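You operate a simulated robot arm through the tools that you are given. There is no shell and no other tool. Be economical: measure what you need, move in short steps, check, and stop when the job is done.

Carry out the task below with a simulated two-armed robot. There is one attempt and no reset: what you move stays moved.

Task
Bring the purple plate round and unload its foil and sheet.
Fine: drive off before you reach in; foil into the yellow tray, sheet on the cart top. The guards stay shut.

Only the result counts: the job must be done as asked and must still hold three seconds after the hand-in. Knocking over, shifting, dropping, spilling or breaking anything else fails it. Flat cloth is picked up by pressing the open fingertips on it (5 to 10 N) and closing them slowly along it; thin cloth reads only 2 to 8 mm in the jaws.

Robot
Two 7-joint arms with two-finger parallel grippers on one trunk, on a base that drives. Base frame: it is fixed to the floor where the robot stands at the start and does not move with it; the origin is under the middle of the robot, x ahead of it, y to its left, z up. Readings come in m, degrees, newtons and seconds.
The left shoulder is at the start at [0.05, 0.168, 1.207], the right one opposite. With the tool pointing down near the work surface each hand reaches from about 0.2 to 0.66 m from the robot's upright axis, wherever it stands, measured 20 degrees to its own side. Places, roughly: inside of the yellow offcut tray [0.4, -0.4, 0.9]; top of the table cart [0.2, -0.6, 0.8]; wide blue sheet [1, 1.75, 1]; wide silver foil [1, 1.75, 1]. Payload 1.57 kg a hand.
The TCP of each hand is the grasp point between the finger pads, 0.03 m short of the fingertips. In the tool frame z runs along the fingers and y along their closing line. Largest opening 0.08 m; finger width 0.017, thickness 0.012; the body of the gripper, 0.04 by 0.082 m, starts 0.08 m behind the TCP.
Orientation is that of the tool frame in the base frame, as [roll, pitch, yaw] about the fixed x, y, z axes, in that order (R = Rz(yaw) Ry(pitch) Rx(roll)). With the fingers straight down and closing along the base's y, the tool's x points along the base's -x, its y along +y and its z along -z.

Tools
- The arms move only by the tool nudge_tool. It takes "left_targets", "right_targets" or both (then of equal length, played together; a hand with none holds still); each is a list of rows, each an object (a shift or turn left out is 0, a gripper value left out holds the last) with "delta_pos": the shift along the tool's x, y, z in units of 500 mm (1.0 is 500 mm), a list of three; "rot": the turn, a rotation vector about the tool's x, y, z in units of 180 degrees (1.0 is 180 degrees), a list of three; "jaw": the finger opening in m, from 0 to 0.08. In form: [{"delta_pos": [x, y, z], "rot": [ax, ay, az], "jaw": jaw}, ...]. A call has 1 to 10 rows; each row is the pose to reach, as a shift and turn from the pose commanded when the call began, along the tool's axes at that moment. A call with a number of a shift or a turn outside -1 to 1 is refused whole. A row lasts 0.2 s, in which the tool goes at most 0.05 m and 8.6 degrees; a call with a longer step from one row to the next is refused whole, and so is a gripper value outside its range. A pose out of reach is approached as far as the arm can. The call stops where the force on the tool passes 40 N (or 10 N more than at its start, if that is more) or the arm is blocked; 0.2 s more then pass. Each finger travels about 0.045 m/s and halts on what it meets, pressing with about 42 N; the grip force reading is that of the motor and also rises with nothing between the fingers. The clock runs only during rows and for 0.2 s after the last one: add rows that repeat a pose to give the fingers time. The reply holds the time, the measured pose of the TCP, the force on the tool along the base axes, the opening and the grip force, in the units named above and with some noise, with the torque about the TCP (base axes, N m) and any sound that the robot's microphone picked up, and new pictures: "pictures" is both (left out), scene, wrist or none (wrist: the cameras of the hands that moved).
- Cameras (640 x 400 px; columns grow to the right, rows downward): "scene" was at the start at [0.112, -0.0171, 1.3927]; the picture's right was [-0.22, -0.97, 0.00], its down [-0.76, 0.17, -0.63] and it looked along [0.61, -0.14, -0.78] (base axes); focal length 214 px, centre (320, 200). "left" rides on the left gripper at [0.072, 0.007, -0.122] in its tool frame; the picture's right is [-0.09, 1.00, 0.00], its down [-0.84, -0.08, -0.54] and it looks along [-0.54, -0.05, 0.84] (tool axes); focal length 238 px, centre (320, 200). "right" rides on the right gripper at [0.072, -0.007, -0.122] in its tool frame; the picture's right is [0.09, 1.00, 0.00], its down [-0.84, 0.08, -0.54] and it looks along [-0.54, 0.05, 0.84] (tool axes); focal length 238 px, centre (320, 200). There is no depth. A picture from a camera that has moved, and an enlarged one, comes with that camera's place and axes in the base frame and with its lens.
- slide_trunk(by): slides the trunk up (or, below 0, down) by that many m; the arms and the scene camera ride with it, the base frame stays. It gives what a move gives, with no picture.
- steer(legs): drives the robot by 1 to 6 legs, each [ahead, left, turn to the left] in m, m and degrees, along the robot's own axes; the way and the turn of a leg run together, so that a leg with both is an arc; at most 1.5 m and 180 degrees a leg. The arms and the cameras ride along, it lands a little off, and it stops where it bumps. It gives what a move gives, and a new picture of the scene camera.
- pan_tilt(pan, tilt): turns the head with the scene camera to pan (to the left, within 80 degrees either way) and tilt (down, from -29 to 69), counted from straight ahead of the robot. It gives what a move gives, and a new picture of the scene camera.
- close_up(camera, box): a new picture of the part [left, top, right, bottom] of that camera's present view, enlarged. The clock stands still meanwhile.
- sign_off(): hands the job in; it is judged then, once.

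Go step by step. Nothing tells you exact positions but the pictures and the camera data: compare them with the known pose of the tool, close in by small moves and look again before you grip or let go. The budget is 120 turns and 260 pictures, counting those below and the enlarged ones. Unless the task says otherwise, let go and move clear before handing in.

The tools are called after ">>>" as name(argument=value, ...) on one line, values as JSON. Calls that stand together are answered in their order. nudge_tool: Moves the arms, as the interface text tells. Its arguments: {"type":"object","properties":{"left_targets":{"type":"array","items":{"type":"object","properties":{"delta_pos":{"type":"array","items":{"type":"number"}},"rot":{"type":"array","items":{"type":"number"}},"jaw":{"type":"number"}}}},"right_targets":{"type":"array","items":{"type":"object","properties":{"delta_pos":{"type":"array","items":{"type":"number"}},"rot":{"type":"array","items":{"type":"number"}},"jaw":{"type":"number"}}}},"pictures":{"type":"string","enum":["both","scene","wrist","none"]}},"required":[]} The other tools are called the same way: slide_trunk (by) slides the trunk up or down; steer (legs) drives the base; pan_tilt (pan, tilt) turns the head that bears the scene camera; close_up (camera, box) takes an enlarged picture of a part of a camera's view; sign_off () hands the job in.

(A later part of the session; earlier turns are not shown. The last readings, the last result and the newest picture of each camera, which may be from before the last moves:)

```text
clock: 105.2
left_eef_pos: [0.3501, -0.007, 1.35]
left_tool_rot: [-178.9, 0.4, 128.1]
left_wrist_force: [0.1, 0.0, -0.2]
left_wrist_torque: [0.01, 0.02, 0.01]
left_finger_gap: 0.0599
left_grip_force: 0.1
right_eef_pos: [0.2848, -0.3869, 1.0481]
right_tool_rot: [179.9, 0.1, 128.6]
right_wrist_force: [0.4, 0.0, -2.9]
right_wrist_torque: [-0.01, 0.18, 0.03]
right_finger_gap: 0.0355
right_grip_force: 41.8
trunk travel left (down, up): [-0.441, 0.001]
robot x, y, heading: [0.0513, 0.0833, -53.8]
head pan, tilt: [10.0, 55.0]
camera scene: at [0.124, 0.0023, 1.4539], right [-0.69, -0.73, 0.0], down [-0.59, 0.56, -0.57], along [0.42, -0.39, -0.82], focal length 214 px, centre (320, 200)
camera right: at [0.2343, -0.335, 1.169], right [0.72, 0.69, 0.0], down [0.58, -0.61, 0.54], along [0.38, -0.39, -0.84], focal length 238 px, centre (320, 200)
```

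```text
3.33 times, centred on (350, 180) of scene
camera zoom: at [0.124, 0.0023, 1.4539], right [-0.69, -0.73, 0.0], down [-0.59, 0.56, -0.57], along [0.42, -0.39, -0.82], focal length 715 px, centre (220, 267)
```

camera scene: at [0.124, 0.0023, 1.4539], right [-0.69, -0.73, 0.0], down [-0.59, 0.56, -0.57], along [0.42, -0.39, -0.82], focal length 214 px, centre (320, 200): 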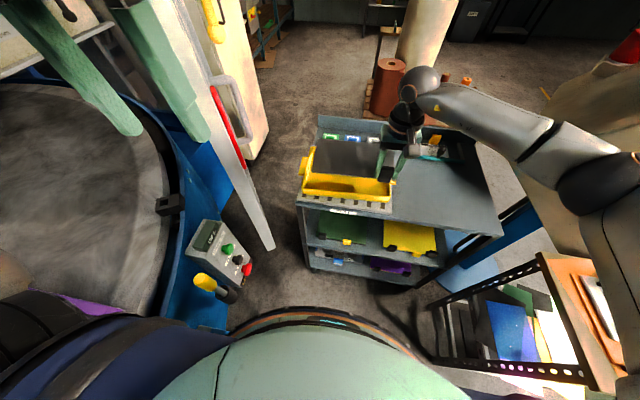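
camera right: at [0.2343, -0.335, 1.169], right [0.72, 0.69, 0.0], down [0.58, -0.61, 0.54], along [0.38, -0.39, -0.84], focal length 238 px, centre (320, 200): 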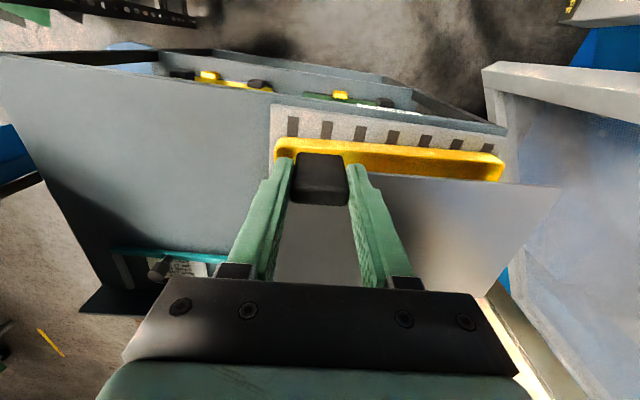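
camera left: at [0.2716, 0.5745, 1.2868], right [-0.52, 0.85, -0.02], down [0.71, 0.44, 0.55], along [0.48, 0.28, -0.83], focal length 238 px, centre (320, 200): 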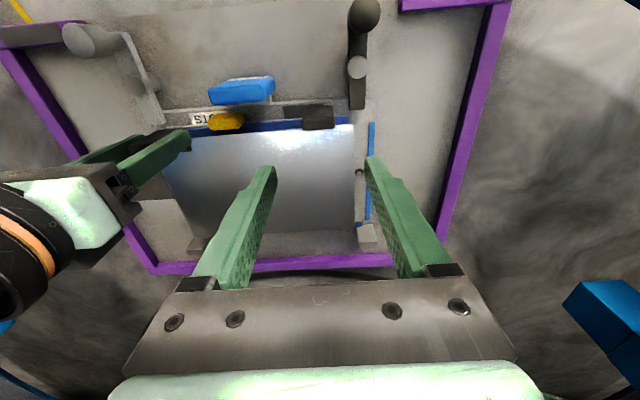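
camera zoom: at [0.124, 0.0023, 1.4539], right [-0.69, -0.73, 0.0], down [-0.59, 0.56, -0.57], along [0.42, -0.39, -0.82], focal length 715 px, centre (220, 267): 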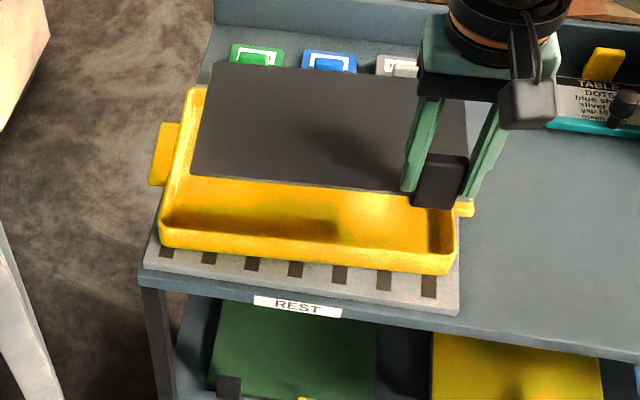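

Refined by triangulation: the tray rim is at z≈0.875 and its centre ≈(0.447,−0.437), so the foil must go ~5.6 cm forward and 1.4 cm left. Using the base for most of it.

>>> steer(legs=[[0.052, 0.014, 0]])

>>> close_up(camera="scene", box=[250, 110, 430, 245])

>>> close_up(camera="right", box=[0, 0, 640, 400])

```text
clock: 106.2
left_eef_pos: [0.3933, -0.0428, 1.3512]
left_tool_rot: [-179.0, 0.5, 128.1]
left_wrist_force: [-0.1, 0.1, 0.0]
left_wrist_torque: [0.03, 0.03, -0.01]
left_finger_gap: 0.0602
left_grip_force: 0.0
right_eef_pos: [0.3263, -0.421, 1.048]
right_tool_rot: [179.9, -0.1, 128.4]
right_wrist_force: [0.4, -0.7, -2.2]
right_wrist_torque: [0.04, 0.23, 0.0]
right_finger_gap: 0.0354
right_grip_force: 42.7
trunk travel left (down, up): [-0.441, 0.001]
robot x, y, heading: [0.0926, 0.0542, -53.3]
head pan, tilt: [10.0, 55.0]
camera scene: at [0.167, -0.0316, 1.4538], right [-0.69, -0.73, 0.0], down [-0.59, 0.56, -0.57], along [0.42, -0.39, -0.82], focal length 214 px, centre (320, 200)
```

scene: 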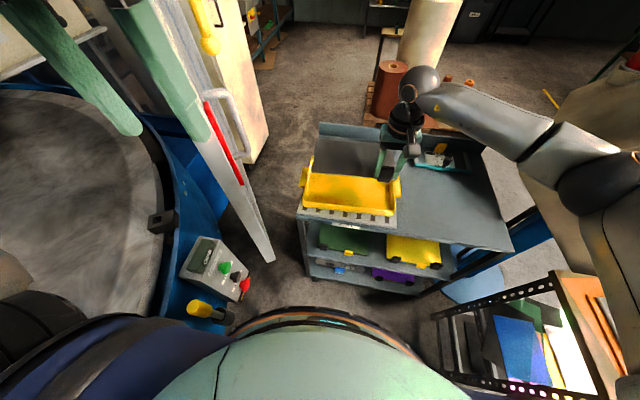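

```text
2.96 times, centred on (340, 178) of scene
camera zoom: at [0.167, -0.0316, 1.4538], right [-0.69, -0.73, 0.0], down [-0.59, 0.56, -0.57], along [0.42, -0.39, -0.82], focal length 636 px, centre (261, 267)
```

zoom: 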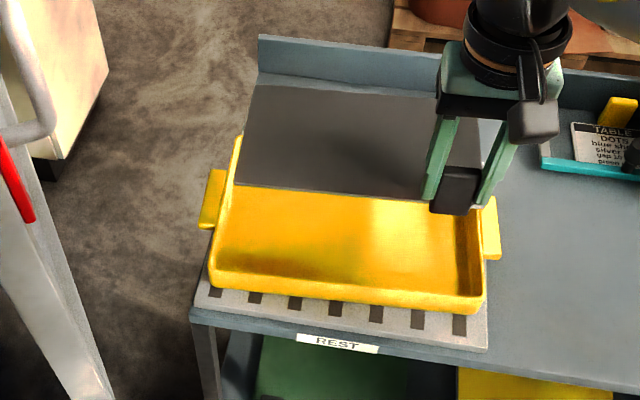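

```text
1.00 times, centred on (320, 200) of right (not enlarged: the box is as wide or as high as the picture)
camera zoom: at [0.2772, -0.3686, 1.1689], right [0.72, 0.69, 0.0], down [0.58, -0.61, 0.54], along [0.37, -0.39, -0.84], focal length 238 px, centre (320, 200)
```

zoom: 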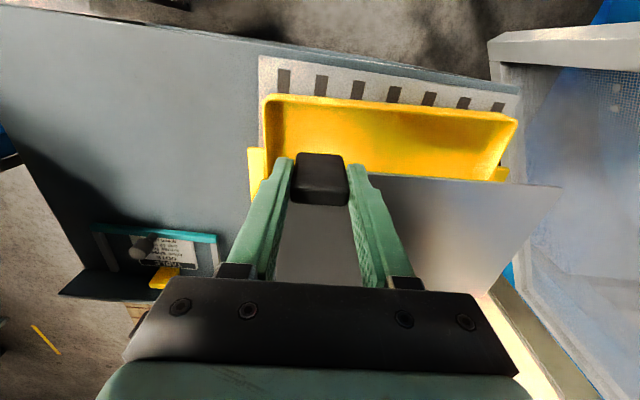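

Only ~1 cm forward and 4 mm left remain. Adjusting and lowering the foil to just above rim level.

>>> nudge_tool(right_targets=[{"delta_pos": [-0.02, 0.008, 0.02]}, {"delta_pos": [-0.02, 0.008, 0.08]}, {"delta_pos": [-0.02, 0.008, 0.14]}, {"delta_pos": [-0.02, 0.008, 0.19]}], pictures="both")

>>> close_up(camera="scene", box=[250, 110, 430, 245])

```text
clock: 107.2
left_eef_pos: [0.3927, -0.0408, 1.3503]
left_tool_rot: [-179.0, 0.5, 128.1]
left_wrist_force: [-0.5, -0.9, 0.5]
left_wrist_torque: [0.03, 0.01, -0.03]
left_finger_gap: 0.06
left_grip_force: 0.1
right_eef_pos: [0.3344, -0.4259, 0.9521]
right_tool_rot: [-180.0, -0.1, 128.5]
right_wrist_force: [0.9, -0.2, -1.6]
right_wrist_torque: [0.03, 0.2, 0.0]
right_finger_gap: 0.0354
right_grip_force: 42.4
trunk travel left (down, up): [-0.441, 0.001]
robot x, y, heading: [0.0926, 0.0523, -53.5]
head pan, tilt: [10.0, 55.0]
camera scene: at [0.166, -0.031, 1.4539], right [-0.69, -0.73, 0.0], down [-0.59, 0.56, -0.57], along [0.42, -0.39, -0.82], focal length 214 px, centre (320, 200)
camera right: at [0.2861, -0.3728, 1.0734], right [0.72, 0.69, 0.0], down [0.58, -0.61, 0.54], along [0.38, -0.39, -0.84], focal length 238 px, centre (320, 200)
```

scene: 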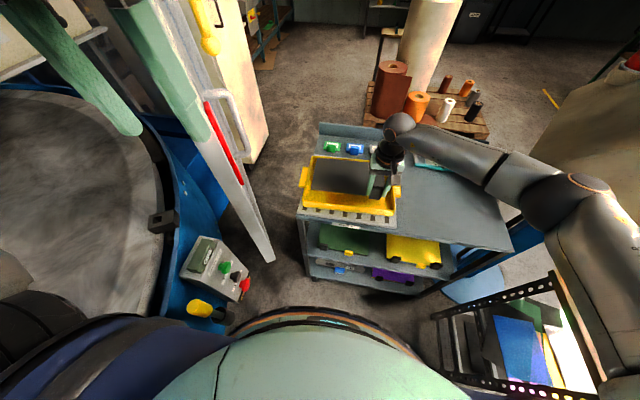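
right: 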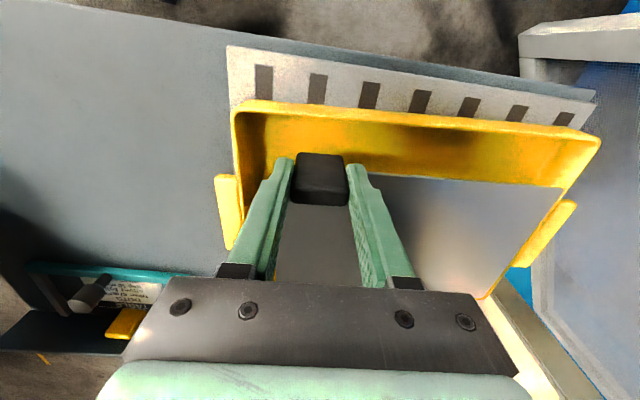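

```text
2.96 times, centred on (340, 178) of scene
camera zoom: at [0.166, -0.031, 1.4539], right [-0.69, -0.73, 0.0], down [-0.59, 0.56, -0.57], along [0.42, -0.39, -0.82], focal length 636 px, centre (261, 267)
```

zoom: 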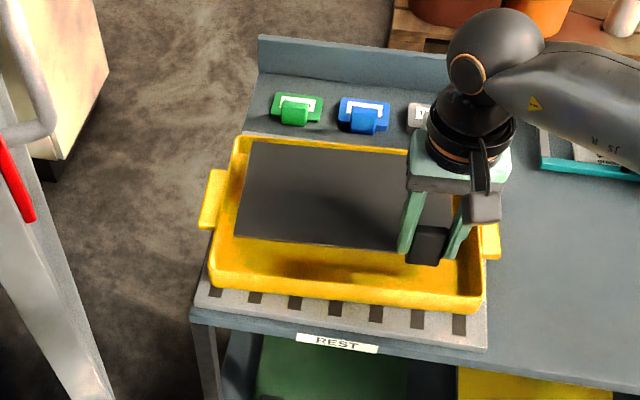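

Good margins all round (2–3 cm). Lowering further in small steps.

>>> nudge_tool(right_targets=[{"delta_pos": [-0.01, 0, 0.03]}, {"delta_pos": [-0.01, 0, 0.06]}, {"delta_pos": [-0.01, 0, 0.08]}], pictures="none")

>>> nudge_tool(right_targets=[{"delta_pos": [0, 0, 0.012]}], pictures="both")

```text
clock: 108.0
left_eef_pos: [0.3925, -0.042, 1.3498]
left_tool_rot: [-179.0, 0.5, 128.1]
left_wrist_force: [0.7, -0.2, 0.4]
left_wrist_torque: [0.0, 0.0, 0.01]
left_finger_gap: 0.0601
left_grip_force: 0.0
right_eef_pos: [0.3382, -0.429, 0.9121]
right_tool_rot: [-180.0, 0.0, 128.5]
right_wrist_force: [0.1, 1.1, -1.5]
right_wrist_torque: [0.03, 0.18, 0.01]
right_finger_gap: 0.0354
right_grip_force: 41.5
trunk travel left (down, up): [-0.441, 0.001]
robot x, y, heading: [0.0915, 0.0534, -53.6]
head pan, tilt: [10.0, 55.0]
```

```text
clock: 108.4
left_eef_pos: [0.3918, -0.0405, 1.3516]
left_tool_rot: [-179.1, 0.6, 128.1]
left_wrist_force: [-0.1, 0.7, 0.7]
left_wrist_torque: [0.04, 0.03, -0.04]
left_finger_gap: 0.06
left_grip_force: 0.0
right_eef_pos: [0.339, -0.4287, 0.909]
right_tool_rot: [179.7, 0.3, 128.5]
right_wrist_force: [-1.4, -0.6, 5.3]
right_wrist_torque: [0.06, -1.61, -0.09]
right_finger_gap: 0.0356
right_grip_force: 42.5
trunk travel left (down, up): [-0.441, 0.001]
robot x, y, heading: [0.0893, 0.0509, -53.4]
head pan, tilt: [10.0, 55.0]
camera scene: at [0.1651, -0.0301, 1.4542], right [-0.69, -0.73, 0.0], down [-0.59, 0.56, -0.57], along [0.42, -0.4, -0.82], focal length 214 px, centre (320, 200)
camera right: at [0.2893, -0.3769, 1.0298], right [0.72, 0.69, 0.0], down [0.58, -0.61, 0.55], along [0.38, -0.39, -0.84], focal length 238 px, centre (320, 200)
```

scene: 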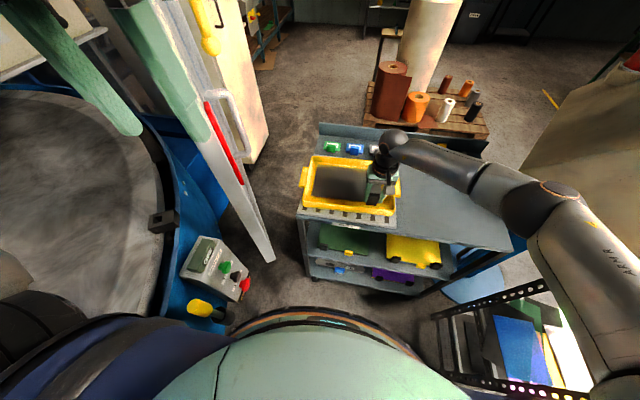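
right: 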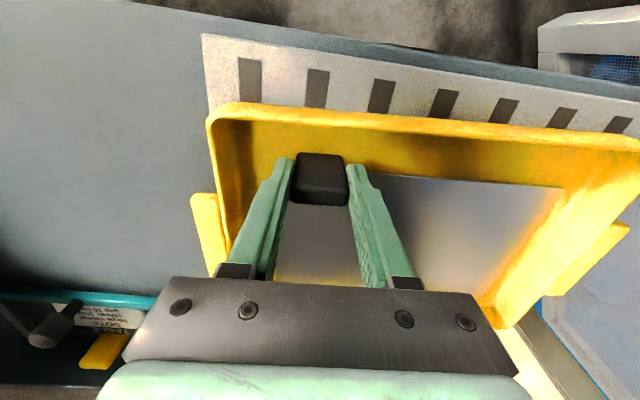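

>>> close_up(camera="scene", box=[280, 130, 420, 235])

```text
3.81 times, centred on (350, 182) of scene
camera zoom: at [0.1651, -0.0301, 1.4542], right [-0.69, -0.73, 0.0], down [-0.59, 0.56, -0.57], along [0.42, -0.4, -0.82], focal length 817 px, centre (206, 267)
```

zoom: 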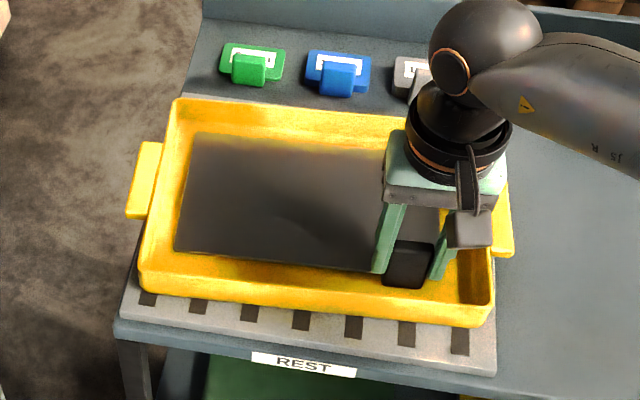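

The foil lies inside the tray. Releasing it and rising clear.

>>> nudge_tool(right_targets=[{"delta_pos": [0, 0, 0.002], "jaw": 0.048}, {"delta_pos": [0, 0, 0.002]}, {"delta_pos": [0, 0, 0.002]}, {"delta_pos": [0, 0, -0.04]}, {"delta_pos": [0, 0, -0.12]}, {"delta_pos": [0, 0, -0.2]}, {"delta_pos": [0, 0, -0.28]}, {"delta_pos": [0, 0, -0.36]}, {"delta_pos": [0, 0, -0.44]}, {"delta_pos": [0, 0, -0.52]}], pictures="both")

>>> close_up(camera="scene", box=[280, 120, 460, 255])

```text
clock: 110.6
left_eef_pos: [0.3904, -0.0398, 1.3491]
left_tool_rot: [-179.0, 0.6, 128.0]
left_wrist_force: [-0.7, -0.6, -0.1]
left_wrist_torque: [-0.03, -0.03, 0.0]
left_finger_gap: 0.06
left_grip_force: 0.1
right_eef_pos: [0.3365, -0.4295, 1.1691]
right_tool_rot: [179.9, -0.1, 128.4]
right_wrist_force: [0.7, -0.3, -0.1]
right_wrist_torque: [0.0, -0.02, -0.02]
right_finger_gap: 0.0479
right_grip_force: 0.0
trunk travel left (down, up): [-0.441, 0.001]
robot x, y, heading: [0.0915, 0.0502, -53.2]
head pan, tilt: [10.0, 55.0]
camera scene: at [0.1657, -0.0301, 1.4539], right [-0.69, -0.73, 0.0], down [-0.59, 0.56, -0.57], along [0.42, -0.4, -0.82], focal length 214 px, centre (320, 200)
camera right: at [0.288, -0.3769, 1.2911], right [0.72, 0.69, 0.0], down [0.58, -0.61, 0.54], along [0.38, -0.39, -0.84], focal length 238 px, centre (320, 200)
```

scene: 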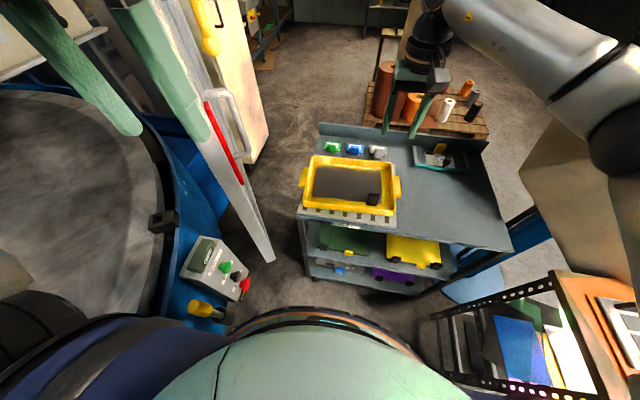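
right: 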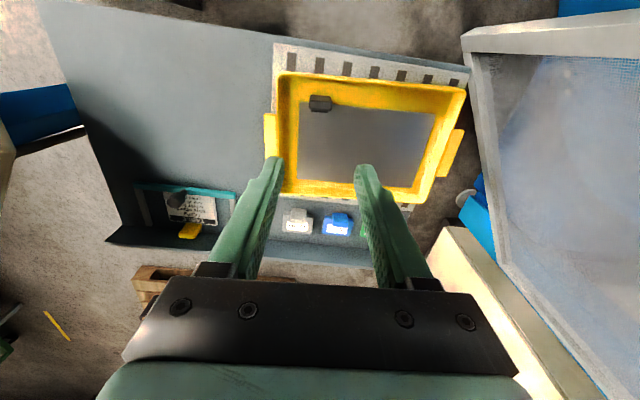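

```text
2.96 times, centred on (370, 188) of scene
camera zoom: at [0.1657, -0.0301, 1.4539], right [-0.69, -0.73, 0.0], down [-0.59, 0.56, -0.57], along [0.42, -0.4, -0.82], focal length 636 px, centre (172, 237)
```

zoom: 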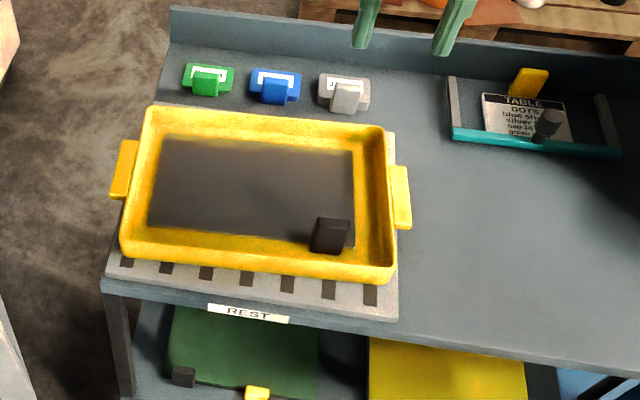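

Foil is delivered. Now for the sheet: the left hand must take its left grip. Retracting the right hand, backing out the way I came, and turning to the plate.

>>> nudge_tool(right_targets=[{"delta_pos": [0.08, 0, -0.03]}, {"delta_pos": [0.16, 0, -0.06]}, {"delta_pos": [0.24, 0, -0.09]}, {"delta_pos": [0.32, 0, -0.1]}], pictures="none")

>>> steer(legs=[[-0.127, -0.076, 0], [-0.1, -0.095, 0], [0, 0, 44], [0, 0, 44.5]])

>>> pan_tilt(pan=0, tilt=45)

```text
clock: 111.6
left_eef_pos: [0.3913, -0.0398, 1.3517]
left_tool_rot: [-178.9, 0.6, 128.0]
left_wrist_force: [0.5, 0.6, 0.0]
left_wrist_torque: [-0.02, -0.03, 0.01]
left_finger_gap: 0.0599
left_grip_force: 0.0
right_eef_pos: [0.236, -0.3035, 1.219]
right_tool_rot: [-179.9, 0.0, 128.4]
right_wrist_force: [0.1, 0.3, -0.1]
right_wrist_torque: [-0.01, -0.05, 0.01]
right_finger_gap: 0.0479
right_grip_force: 0.0
trunk travel left (down, up): [-0.441, 0.001]
robot x, y, heading: [0.0904, 0.0478, -53.6]
head pan, tilt: [10.0, 55.0]
```

```text
clock: 118.1
left_eef_pos: [-0.0799, 0.4306, 1.3498]
left_tool_rot: [-179.0, 0.5, -143.3]
left_wrist_force: [-0.1, 1.2, 0.0]
left_wrist_torque: [-0.03, 0.0, 0.02]
left_finger_gap: 0.0599
left_grip_force: 0.0
right_eef_pos: [0.1773, 0.269, 1.2176]
right_tool_rot: [-180.0, 0.0, -142.8]
right_wrist_force: [-0.1, 0.3, 0.0]
right_wrist_torque: [-0.01, -0.01, -0.03]
right_finger_gap: 0.048
right_grip_force: 0.0
trunk travel left (down, up): [-0.441, 0.001]
robot x, y, heading: [-0.1839, 0.1341, 35.0]
head pan, tilt: [10.0, 55.0]
camera scene: at [-0.0994, 0.2066, 1.4539], right [0.71, -0.71, 0.0], down [-0.58, -0.58, -0.57], along [0.4, 0.41, -0.82], focal length 214 px, centre (320, 200)
```

scene: 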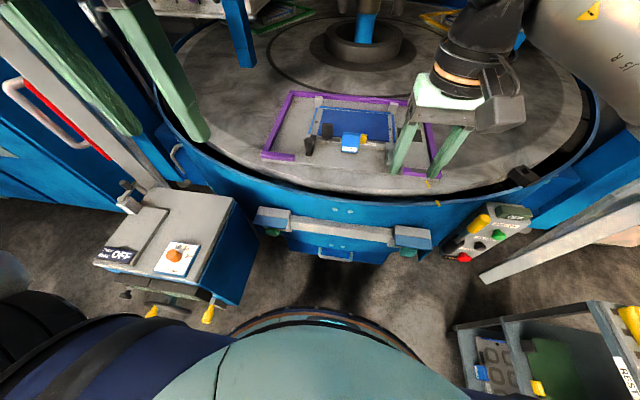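

```text
clock: 118.8
left_eef_pos: [-0.0826, 0.4307, 1.3504]
left_tool_rot: [-178.9, 0.7, -143.2]
left_wrist_force: [0.5, -0.3, -1.3]
left_wrist_torque: [-0.02, -0.01, -0.03]
left_finger_gap: 0.06
left_grip_force: 0.0
right_eef_pos: [0.1768, 0.2694, 1.2165]
right_tool_rot: [-180.0, 0.0, -142.9]
right_wrist_force: [-0.7, 0.2, 0.4]
right_wrist_torque: [-0.02, 0.04, -0.02]
right_finger_gap: 0.0478
right_grip_force: 0.1
trunk travel left (down, up): [-0.441, 0.001]
robot x, y, heading: [-0.1819, 0.1317, 34.9]
head pan, tilt: [0.0, 45.0]
camera scene: at [-0.0836, 0.2022, 1.4673], right [0.58, -0.82, 0.0], down [-0.58, -0.41, -0.71], along [0.58, 0.41, -0.71], focal length 214 px, centre (320, 200)
```

scene: 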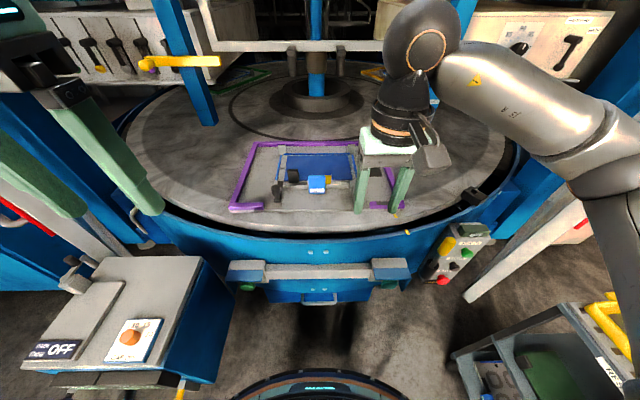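

>>> steer(legs=[[0.16, 0, 0.3]])

>>> close_up(camera="scene", box=[240, 140, 400, 260])

```text
clock: 120.2
left_eef_pos: [0.0483, 0.5238, 1.3504]
left_tool_rot: [-179.0, 0.4, -143.1]
left_wrist_force: [0.2, -0.4, -0.4]
left_wrist_torque: [-0.02, 0.06, 0.02]
left_finger_gap: 0.0597
left_grip_force: 0.0
right_eef_pos: [0.308, 0.3625, 1.2181]
right_tool_rot: [180.0, 0.1, -142.7]
right_wrist_force: [0.5, 0.1, -0.4]
right_wrist_torque: [-0.06, 0.04, 0.0]
right_finger_gap: 0.0477
right_grip_force: 0.1
trunk travel left (down, up): [-0.441, 0.001]
robot x, y, heading: [-0.0522, 0.2241, 35.3]
head pan, tilt: [0.0, 45.0]
camera scene: at [0.0464, 0.2945, 1.4673], right [0.58, -0.82, 0.0], down [-0.58, -0.41, -0.71], along [0.58, 0.41, -0.71], focal length 214 px, centre (320, 200)
```

scene: 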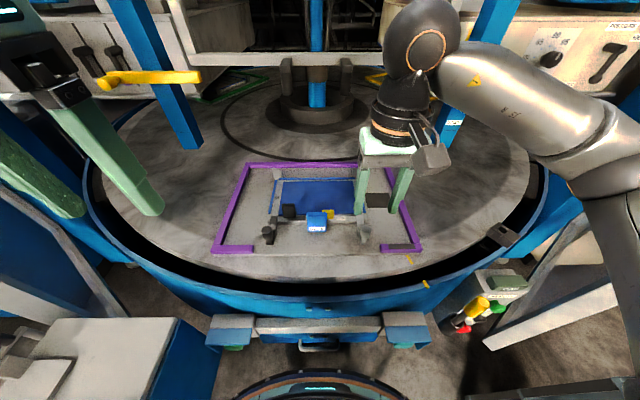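

```text
3.33 times, centred on (320, 200) of scene
camera zoom: at [0.0464, 0.2945, 1.4673], right [0.58, -0.82, 0.0], down [-0.58, -0.41, -0.71], along [0.58, 0.41, -0.71], focal length 715 px, centre (320, 200)
```

zoom: 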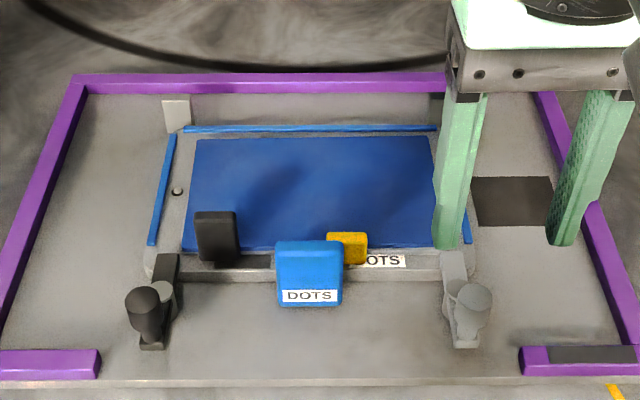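

The blue sheet with its single left grip is plain to see. Bringing the left hand over the grip.

>>> nudge_tool(left_targets=[{"delta_pos": [-0.069, -0.027, 0.057]}, {"delta_pos": [-0.138, -0.053, 0.115]}, {"delta_pos": [-0.207, -0.08, 0.172]}, {"delta_pos": [-0.276, -0.106, 0.23]}, {"delta_pos": [-0.346, -0.133, 0.287]}, {"delta_pos": [-0.415, -0.16, 0.345]}, {"delta_pos": [-0.484, -0.186, 0.402]}, {"delta_pos": [-0.553, -0.213, 0.46]}], pictures="wrist")

```text
clock: 122.0
left_eef_pos: [0.3382, 0.6024, 1.1237]
left_tool_rot: [-179.0, 0.6, -143.1]
left_wrist_force: [0.5, -0.6, 0.6]
left_wrist_torque: [0.01, 0.0, 0.01]
left_finger_gap: 0.0601
left_grip_force: 0.1
right_eef_pos: [0.3071, 0.361, 1.2181]
right_tool_rot: [-180.0, 0.1, -142.7]
right_wrist_force: [-0.2, 0.2, -0.4]
right_wrist_torque: [0.0, 0.0, 0.01]
right_finger_gap: 0.0478
right_grip_force: 0.1
trunk travel left (down, up): [-0.441, 0.001]
robot x, y, heading: [-0.0498, 0.2218, 35.1]
head pan, tilt: [0.0, 45.0]
camera left: at [0.2752, 0.5661, 1.2458], right [-0.52, 0.85, -0.02], down [0.71, 0.44, 0.55], along [0.48, 0.28, -0.83], focal length 238 px, centre (320, 200)
```

left: 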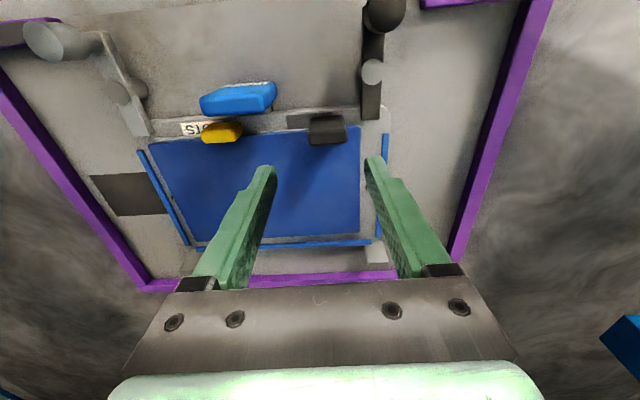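

>>> nudge_tool(left_targets=[{"delta_pos": [0.004, 0.012, 0.05]}, {"delta_pos": [0.004, 0.012, 0.1]}, {"delta_pos": [0.004, 0.012, 0.165]}, {"delta_pos": [0.004, 0.012, 0.165], "jaw": 0.0}, {"delta_pos": [0.004, 0.012, 0.165]}, {"delta_pos": [0.004, 0.012, 0.165]}, {"delta_pos": [0.004, 0.012, 0.165]}, {"delta_pos": [0.004, 0.012, 0.165]}, {"delta_pos": [0.004, 0.012, 0.165]}], pictures="wrist")

>>> nudge_tool(left_targets=[{"delta_pos": [0, 0, -0.01]}, {"delta_pos": [0, 0, -0.02]}, {"delta_pos": [0, 0, -0.03]}, {"delta_pos": [0, 0, -0.04]}, {"delta_pos": [0, 0, -0.05]}, {"delta_pos": [0, 0, -0.06]}], pictures="both")

>>> close_up(camera="scene", box=[240, 140, 400, 260])

```text
clock: 124.0
left_eef_pos: [0.3328, 0.6051, 1.0415]
left_tool_rot: [-179.0, 0.6, -143.0]
left_wrist_force: [0.2, -0.1, 0.2]
left_wrist_torque: [0.21, 0.13, 0.02]
left_finger_gap: 0.0355
left_grip_force: 42.1
right_eef_pos: [0.3057, 0.3617, 1.219]
right_tool_rot: [180.0, 0.0, -142.7]
right_wrist_force: [0.9, -0.1, 0.1]
right_wrist_torque: [0.01, -0.02, -0.01]
right_finger_gap: 0.0479
right_grip_force: 0.1
trunk travel left (down, up): [-0.441, 0.001]
robot x, y, heading: [-0.0499, 0.2241, 35.3]
head pan, tilt: [0.0, 45.0]
camera left: at [0.2703, 0.5692, 1.1638], right [-0.52, 0.85, -0.02], down [0.71, 0.45, 0.55], along [0.48, 0.28, -0.83], focal length 238 px, centre (320, 200)
```

left: 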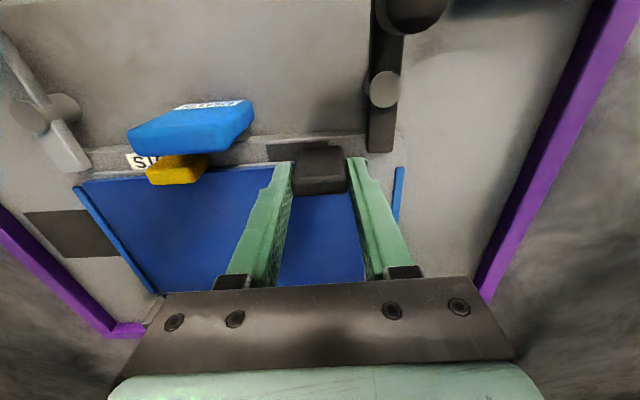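

```text
clock: 125.4
left_eef_pos: [0.3318, 0.6042, 1.0737]
left_tool_rot: [-179.0, 0.6, -143.0]
left_wrist_force: [0.2, -0.3, -2.7]
left_wrist_torque: [0.06, 0.16, -0.02]
left_finger_gap: 0.0354
left_grip_force: 42.1
right_eef_pos: [0.3058, 0.3618, 1.2184]
right_tool_rot: [180.0, 0.0, -142.7]
right_wrist_force: [0.4, 0.1, 0.1]
right_wrist_torque: [-0.01, -0.01, -0.05]
right_finger_gap: 0.0479
right_grip_force: 0.0
trunk travel left (down, up): [-0.441, 0.001]
robot x, y, heading: [-0.0524, 0.2216, 35.3]
head pan, tilt: [0.0, 45.0]
camera scene: at [0.0458, 0.2941, 1.4673], right [0.58, -0.82, 0.0], down [-0.58, -0.41, -0.71], along [0.58, 0.41, -0.71], focal length 214 px, centre (320, 200)
camera left: at [0.2693, 0.5686, 1.194], right [-0.52, 0.85, -0.02], down [0.71, 0.45, 0.55], along [0.48, 0.28, -0.83], focal length 238 px, centre (320, 200)
```

scene: 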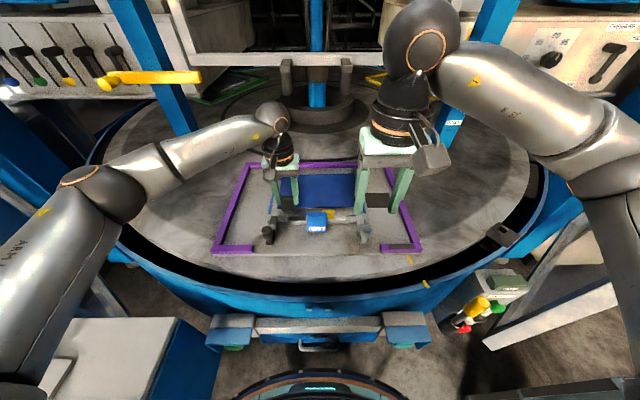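
left: 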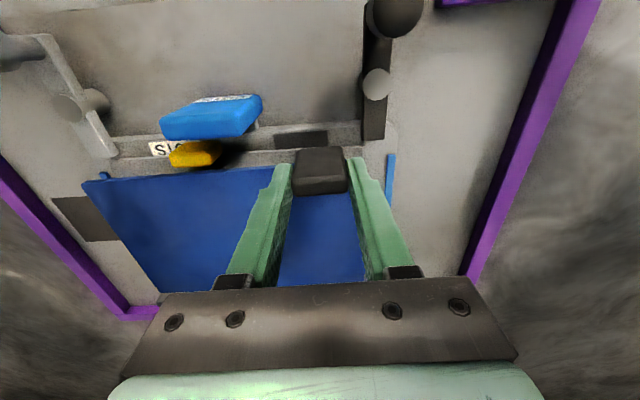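

```text
3.33 times, centred on (320, 200) of scene
camera zoom: at [0.0458, 0.2941, 1.4673], right [0.58, -0.82, 0.0], down [-0.58, -0.41, -0.71], along [0.58, 0.41, -0.71], focal length 715 px, centre (320, 200)
```

zoom: 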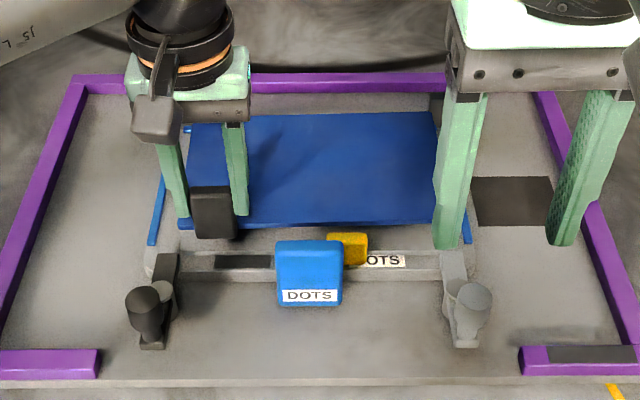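

The sheet rises cleanly. I'll move the right hand aside and up, then raise and retract the sheet.

>>> nudge_tool(right_targets=[{"delta_pos": [0, -0.06, -0.05]}, {"delta_pos": [0.02, -0.12, -0.1]}, {"delta_pos": [0.04, -0.18, -0.15]}, {"delta_pos": [0.06, -0.24, -0.2]}], left_targets=[{"delta_pos": [0, 0, -0.03]}, {"delta_pos": [0, 0, -0.06]}, {"delta_pos": [0, 0, -0.1]}, {"delta_pos": [0, 0, -0.14]}], pictures="none")

>>> nudge_tool(left_targets=[{"delta_pos": [0, 0, -0.05]}, {"delta_pos": [0.04, 0, -0.1]}, {"delta_pos": [0.09, 0, -0.14]}, {"delta_pos": [0.14, 0, -0.16]}, {"delta_pos": [0.19, 0, -0.16]}], pictures="both")

```text
clock: 126.4
left_eef_pos: [0.3303, 0.6041, 1.1433]
left_tool_rot: [-179.0, 0.4, -143.2]
left_wrist_force: [0.1, 0.4, -2.5]
left_wrist_torque: [0.04, 0.16, -0.01]
left_finger_gap: 0.0354
left_grip_force: 42.2
right_eef_pos: [0.3546, 0.2469, 1.3179]
right_tool_rot: [179.9, 0.1, -142.6]
right_wrist_force: [-0.1, -0.1, 0.5]
right_wrist_torque: [0.01, 0.04, -0.02]
right_finger_gap: 0.0478
right_grip_force: 0.1
trunk travel left (down, up): [-0.441, 0.001]
robot x, y, heading: [-0.0511, 0.2219, 35.5]
head pan, tilt: [0.0, 45.0]
```

```text
clock: 127.6
left_eef_pos: [0.2525, 0.5494, 1.2209]
left_tool_rot: [-179.1, 0.6, -143.0]
left_wrist_force: [-0.2, -1.0, -3.5]
left_wrist_torque: [0.03, 0.2, -0.01]
left_finger_gap: 0.0353
left_grip_force: 42.2
right_eef_pos: [0.355, 0.2471, 1.3191]
right_tool_rot: [180.0, 0.0, -142.8]
right_wrist_force: [0.1, 0.1, 0.7]
right_wrist_torque: [-0.02, 0.02, 0.0]
right_finger_gap: 0.0482
right_grip_force: 0.1
trunk travel left (down, up): [-0.441, 0.001]
robot x, y, heading: [-0.053, 0.2217, 35.2]
head pan, tilt: [0.0, 45.0]
camera scene: at [0.0454, 0.294, 1.4674], right [0.58, -0.82, 0.0], down [-0.58, -0.41, -0.71], along [0.58, 0.41, -0.71], focal length 214 px, centre (320, 200)
camera left: at [0.1894, 0.5127, 1.3428], right [-0.53, 0.85, -0.02], down [0.7, 0.45, 0.55], along [0.48, 0.28, -0.83], focal length 238 px, centre (320, 200)
```

scene: 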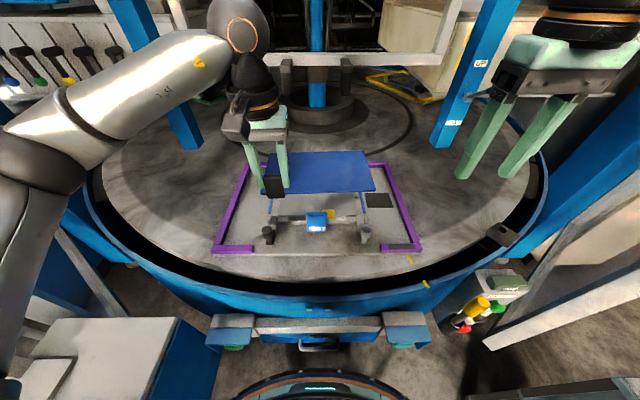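
left: 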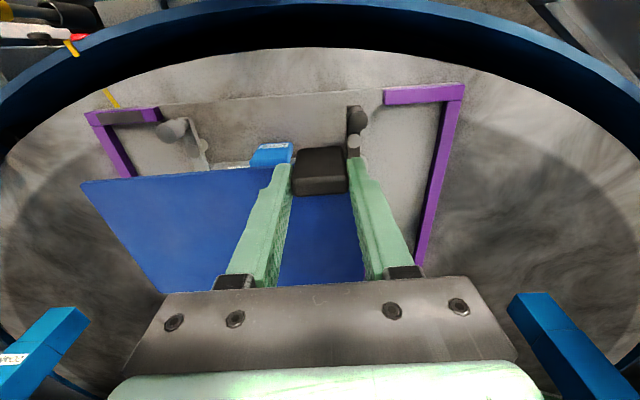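

Sheet held. Backing out and turning toward the cart again in stages.

>>> steer(legs=[[-0.16, 0, 0], [0, 0, -45], [0, 0, -44]])

>>> pan_tilt(pan=-20, tilt=50)

```text
clock: 133.1
left_eef_pos: [0.1489, -0.1668, 1.2211]
left_tool_rot: [-179.0, 0.7, 128.0]
left_wrist_force: [-0.3, 0.2, -2.0]
left_wrist_torque: [0.22, -0.06, -0.04]
left_finger_gap: 0.0353
left_grip_force: 41.8
right_eef_pos: [-0.1507, -0.2754, 1.3183]
right_tool_rot: [179.9, 0.0, 128.5]
right_wrist_force: [0.1, -0.3, -0.1]
right_wrist_torque: [0.01, 0.0, -0.04]
right_finger_gap: 0.0482
right_grip_force: 0.0
trunk travel left (down, up): [-0.441, 0.001]
robot x, y, heading: [-0.1845, 0.129, -53.7]
head pan, tilt: [0.0, 45.0]
camera scene: at [-0.1121, 0.0332, 1.4673], right [-0.81, -0.59, 0.0], down [-0.42, 0.57, -0.71], along [0.42, -0.57, -0.71], focal length 214 px, centre (320, 200)
```

scene: 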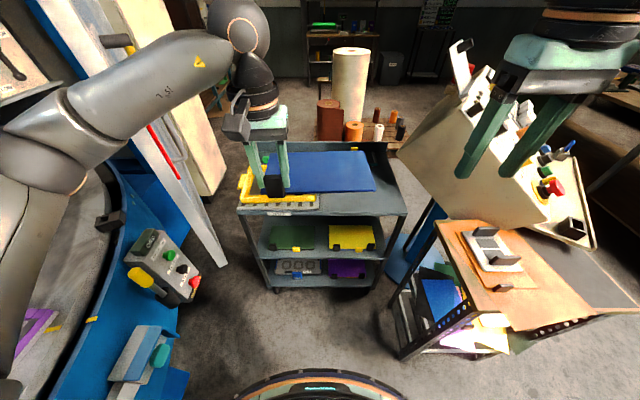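

```text
clock: 134.0
left_eef_pos: [0.1486, -0.1668, 1.2204]
left_tool_rot: [-179.0, 0.6, 128.0]
left_wrist_force: [-0.1, 1.2, -1.7]
left_wrist_torque: [0.19, -0.05, -0.03]
left_finger_gap: 0.0355
left_grip_force: 41.7
right_eef_pos: [-0.1505, -0.2753, 1.32]
right_tool_rot: [-180.0, 0.0, 128.5]
right_wrist_force: [-0.3, 0.7, -0.2]
right_wrist_torque: [-0.01, 0.0, -0.02]
right_finger_gap: 0.0483
right_grip_force: 0.2
trunk travel left (down, up): [-0.441, 0.001]
robot x, y, heading: [-0.1785, 0.1317, -53.5]
head pan, tilt: [-20.0, 50.0]
camera scene: at [-0.1384, 0.0249, 1.4604], right [-0.96, -0.28, 0.0], down [-0.22, 0.73, -0.64], along [0.18, -0.62, -0.77], focal length 214 px, centre (320, 200)
```

scene: 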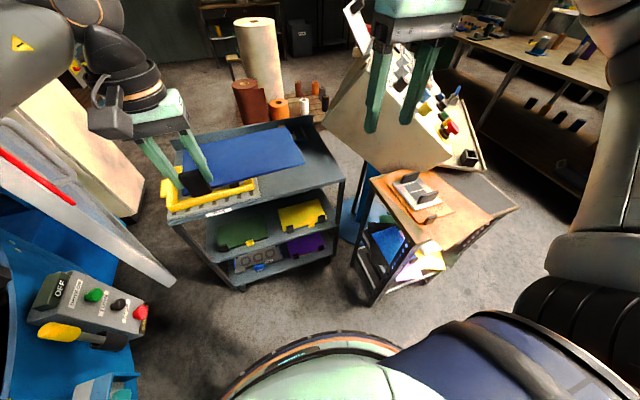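

The bench stands farther right than feared. I'll turn 11° more and approach the cart's free right-hand area, watching the beige console.

>>> steer(legs=[[0, 0, -11], [0.15, 0.005, 0]])

>>> pan_tilt(pan=0, tilt=50)

```text
clock: 136.1
left_eef_pos: [0.154, -0.3583, 1.2212]
left_tool_rot: [-179.0, 0.6, 117.2]
left_wrist_force: [0.0, -0.3, -3.0]
left_wrist_torque: [0.2, -0.04, -0.02]
left_finger_gap: 0.0354
left_grip_force: 42.1
right_eef_pos: [-0.1583, -0.4064, 1.3183]
right_tool_rot: [180.0, 0.0, 117.4]
right_wrist_force: [-0.1, -1.1, -0.4]
right_wrist_torque: [0.01, 0.02, 0.03]
right_finger_gap: 0.0482
right_grip_force: 0.1
trunk travel left (down, up): [-0.441, 0.001]
robot x, y, heading: [-0.1147, 0.0001, -64.4]
head pan, tilt: [-20.0, 50.0]
camera scene: at [-0.0905, -0.1151, 1.4603], right [-1.0, -0.1, 0.0], down [-0.07, 0.76, -0.64], along [0.06, -0.64, -0.77], focal length 214 px, centre (320, 200)
```

scene: 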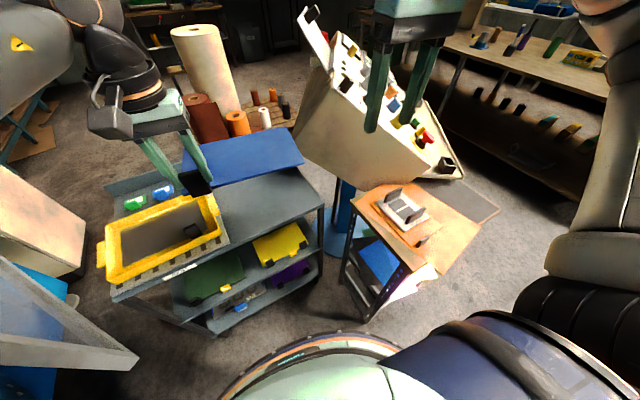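

```text
clock: 136.9
left_eef_pos: [0.1551, -0.3554, 1.221]
left_tool_rot: [-179.0, 0.6, 117.1]
left_wrist_force: [0.2, 0.6, -2.8]
left_wrist_torque: [0.21, -0.09, 0.0]
left_finger_gap: 0.0354
left_grip_force: 41.4
right_eef_pos: [-0.1588, -0.4066, 1.3173]
right_tool_rot: [179.9, 0.0, 117.5]
right_wrist_force: [0.1, -0.2, -0.7]
right_wrist_torque: [0.01, -0.01, -0.02]
right_finger_gap: 0.0483
right_grip_force: 0.0
trunk travel left (down, up): [-0.441, 0.001]
robot x, y, heading: [-0.1139, -0.003, -64.4]
head pan, tilt: [0.0, 50.0]
camera scene: at [-0.0652, -0.1071, 1.4604], right [-0.9, -0.43, 0.0], down [-0.33, 0.69, -0.64], along [0.28, -0.58, -0.77], focal length 214 px, centre (320, 200)
```

scene: 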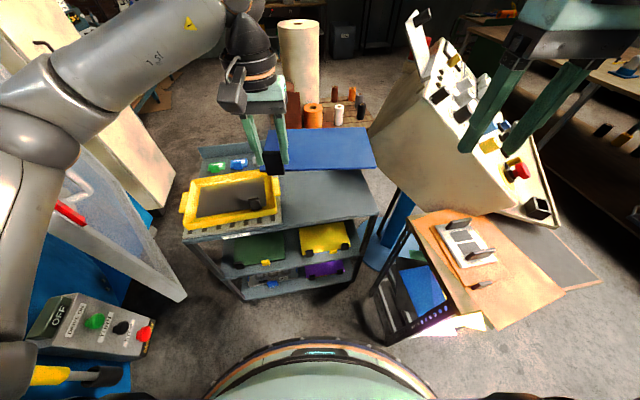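

>>> steer(legs=[[0.078, 0, 0]])

>>> nudge_tool(left_targets=[{"delta_pos": [-0.06, 0, 0.04]}, {"delta_pos": [-0.12, 0, 0.08]}, {"delta_pos": [-0.18, 0, 0.12]}, {"delta_pos": [-0.2, 0, 0.2]}], pictures="both")

>>> close_up(camera="scene", box=[180, 110, 420, 290])

```text
clock: 137.9
left_eef_pos: [0.1883, -0.428, 1.2208]
left_tool_rot: [-178.9, 0.4, 117.1]
left_wrist_force: [0.3, -0.5, -1.7]
left_wrist_torque: [0.18, -0.02, 0.01]
left_finger_gap: 0.0354
left_grip_force: 42.0
right_eef_pos: [-0.1267, -0.4765, 1.3181]
right_tool_rot: [-180.0, 0.1, 117.5]
right_wrist_force: [-0.7, 0.1, -1.0]
right_wrist_torque: [0.01, 0.0, -0.01]
right_finger_gap: 0.048
right_grip_force: 0.1
trunk travel left (down, up): [-0.441, 0.001]
robot x, y, heading: [-0.0807, -0.0721, -64.3]
head pan, tilt: [0.0, 50.0]
camera scene: at [-0.0315, -0.1779, 1.4603], right [-0.9, -0.43, 0.0], down [-0.33, 0.69, -0.64], along [0.28, -0.58, -0.77], focal length 214 px, centre (320, 200)
```

scene: 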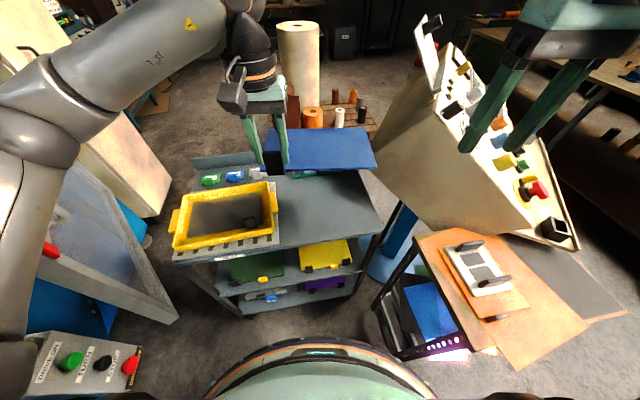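

```text
clock: 138.9
left_eef_pos: [0.2324, -0.5196, 1.1207]
left_tool_rot: [-179.0, 0.6, 117.0]
left_wrist_force: [0.2, 0.4, -0.9]
left_wrist_torque: [0.19, -0.08, -0.01]
left_finger_gap: 0.0354
left_grip_force: 41.9
right_eef_pos: [-0.1243, -0.4775, 1.319]
right_tool_rot: [179.9, 0.0, 117.5]
right_wrist_force: [0.2, -0.5, 0.3]
right_wrist_torque: [-0.01, 0.02, 0.0]
right_finger_gap: 0.0479
right_grip_force: 0.0
trunk travel left (down, up): [-0.441, 0.001]
robot x, y, heading: [-0.0803, -0.0728, -64.6]
head pan, tilt: [0.0, 50.0]
camera scene: at [-0.0313, -0.1775, 1.4604], right [-0.9, -0.43, 0.0], down [-0.33, 0.69, -0.64], along [0.28, -0.58, -0.77], focal length 214 px, centre (320, 200)
camera left: at [0.2078, -0.4483, 1.2426], right [0.93, 0.37, -0.02], down [0.32, -0.77, 0.55], along [0.19, -0.52, -0.83], focal length 238 px, centre (320, 200)
```

scene: 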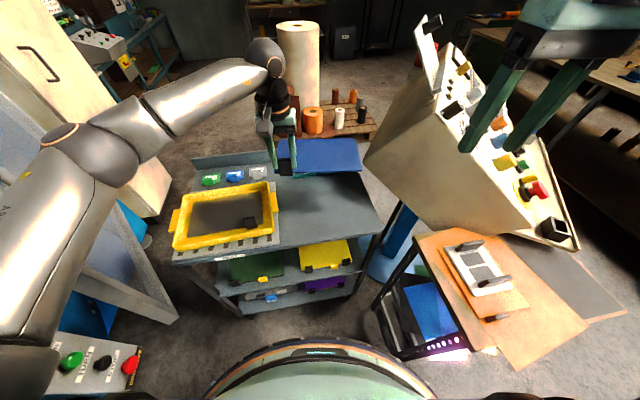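
left: 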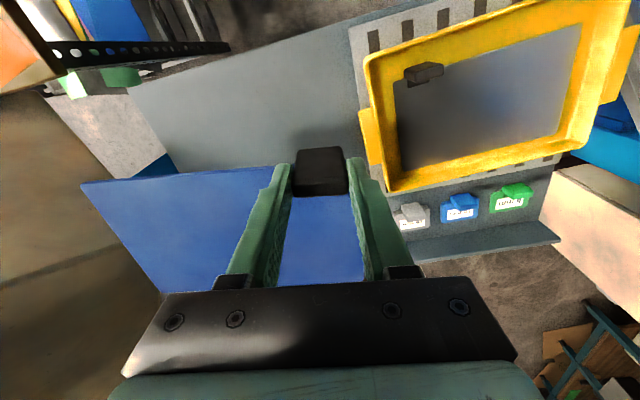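

```text
2.22 times, centred on (300, 200) of scene
camera zoom: at [-0.0313, -0.1775, 1.4604], right [-0.9, -0.43, 0.0], down [-0.33, 0.69, -0.64], along [0.28, -0.58, -0.77], focal length 477 px, centre (364, 200)
```

zoom: 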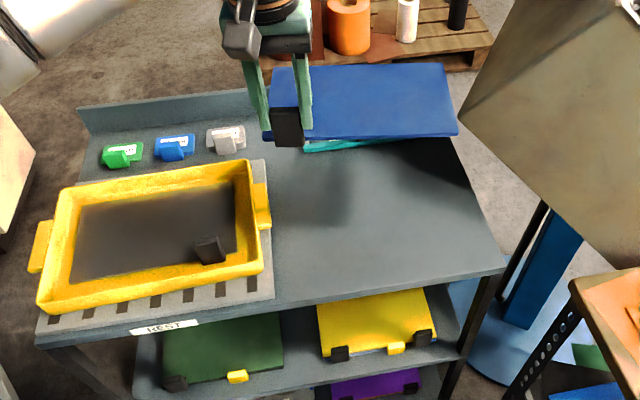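

Projected footprint fits the free area of the cart top (≥2.5 cm from the tray handle, 8 cm from the card holder). Lowering the sheet.

>>> nudge_tool(left_targets=[{"delta_pos": [0, 0, 0.07]}, {"delta_pos": [0, 0, 0.14]}, {"delta_pos": [0, 0, 0.21]}, {"delta_pos": [0, 0, 0.28]}, {"delta_pos": [0, 0, 0.34]}, {"delta_pos": [0, 0, 0.4]}], pictures="both")

>>> close_up(camera="scene", box=[180, 110, 420, 290])

```text
clock: 140.3
left_eef_pos: [0.2308, -0.522, 0.9216]
left_tool_rot: [-179.0, 0.6, 117.0]
left_wrist_force: [-0.2, 0.0, -2.7]
left_wrist_torque: [0.22, -0.07, -0.01]
left_finger_gap: 0.0351
left_grip_force: 42.2
right_eef_pos: [-0.126, -0.4757, 1.3187]
right_tool_rot: [180.0, 0.0, 117.4]
right_wrist_force: [-0.3, -0.2, 0.3]
right_wrist_torque: [0.01, 0.03, 0.01]
right_finger_gap: 0.048
right_grip_force: 0.1
trunk travel left (down, up): [-0.441, 0.001]
robot x, y, heading: [-0.0796, -0.0694, -64.7]
head pan, tilt: [0.0, 50.0]
camera scene: at [-0.0317, -0.1773, 1.4604], right [-0.9, -0.43, 0.0], down [-0.33, 0.69, -0.64], along [0.28, -0.58, -0.77], focal length 214 px, centre (320, 200)
camera left: at [0.2056, -0.4507, 1.0436], right [0.93, 0.37, -0.02], down [0.32, -0.77, 0.55], along [0.19, -0.52, -0.83], focal length 238 px, centre (320, 200)
```

scene: 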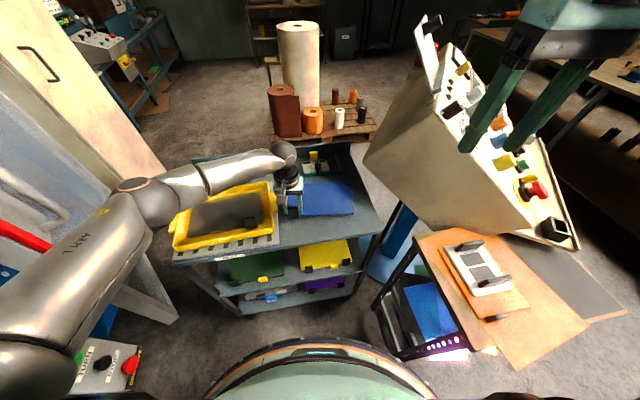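
left: 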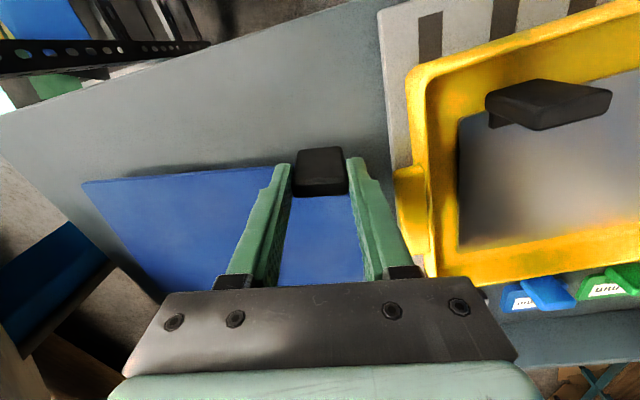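

```text
2.22 times, centred on (300, 200) of scene
camera zoom: at [-0.0317, -0.1773, 1.4604], right [-0.9, -0.43, 0.0], down [-0.33, 0.69, -0.64], along [0.28, -0.58, -0.77], focal length 477 px, centre (364, 200)
```

zoom: 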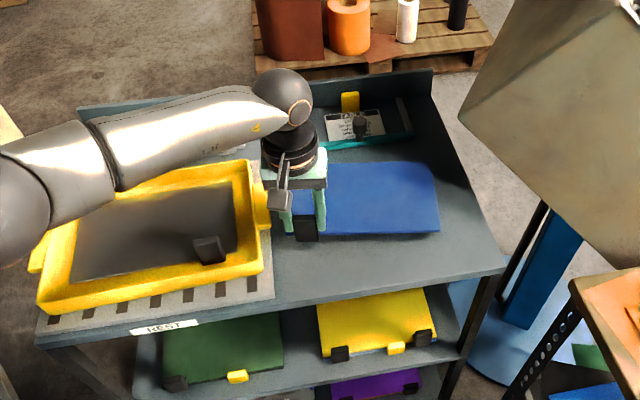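

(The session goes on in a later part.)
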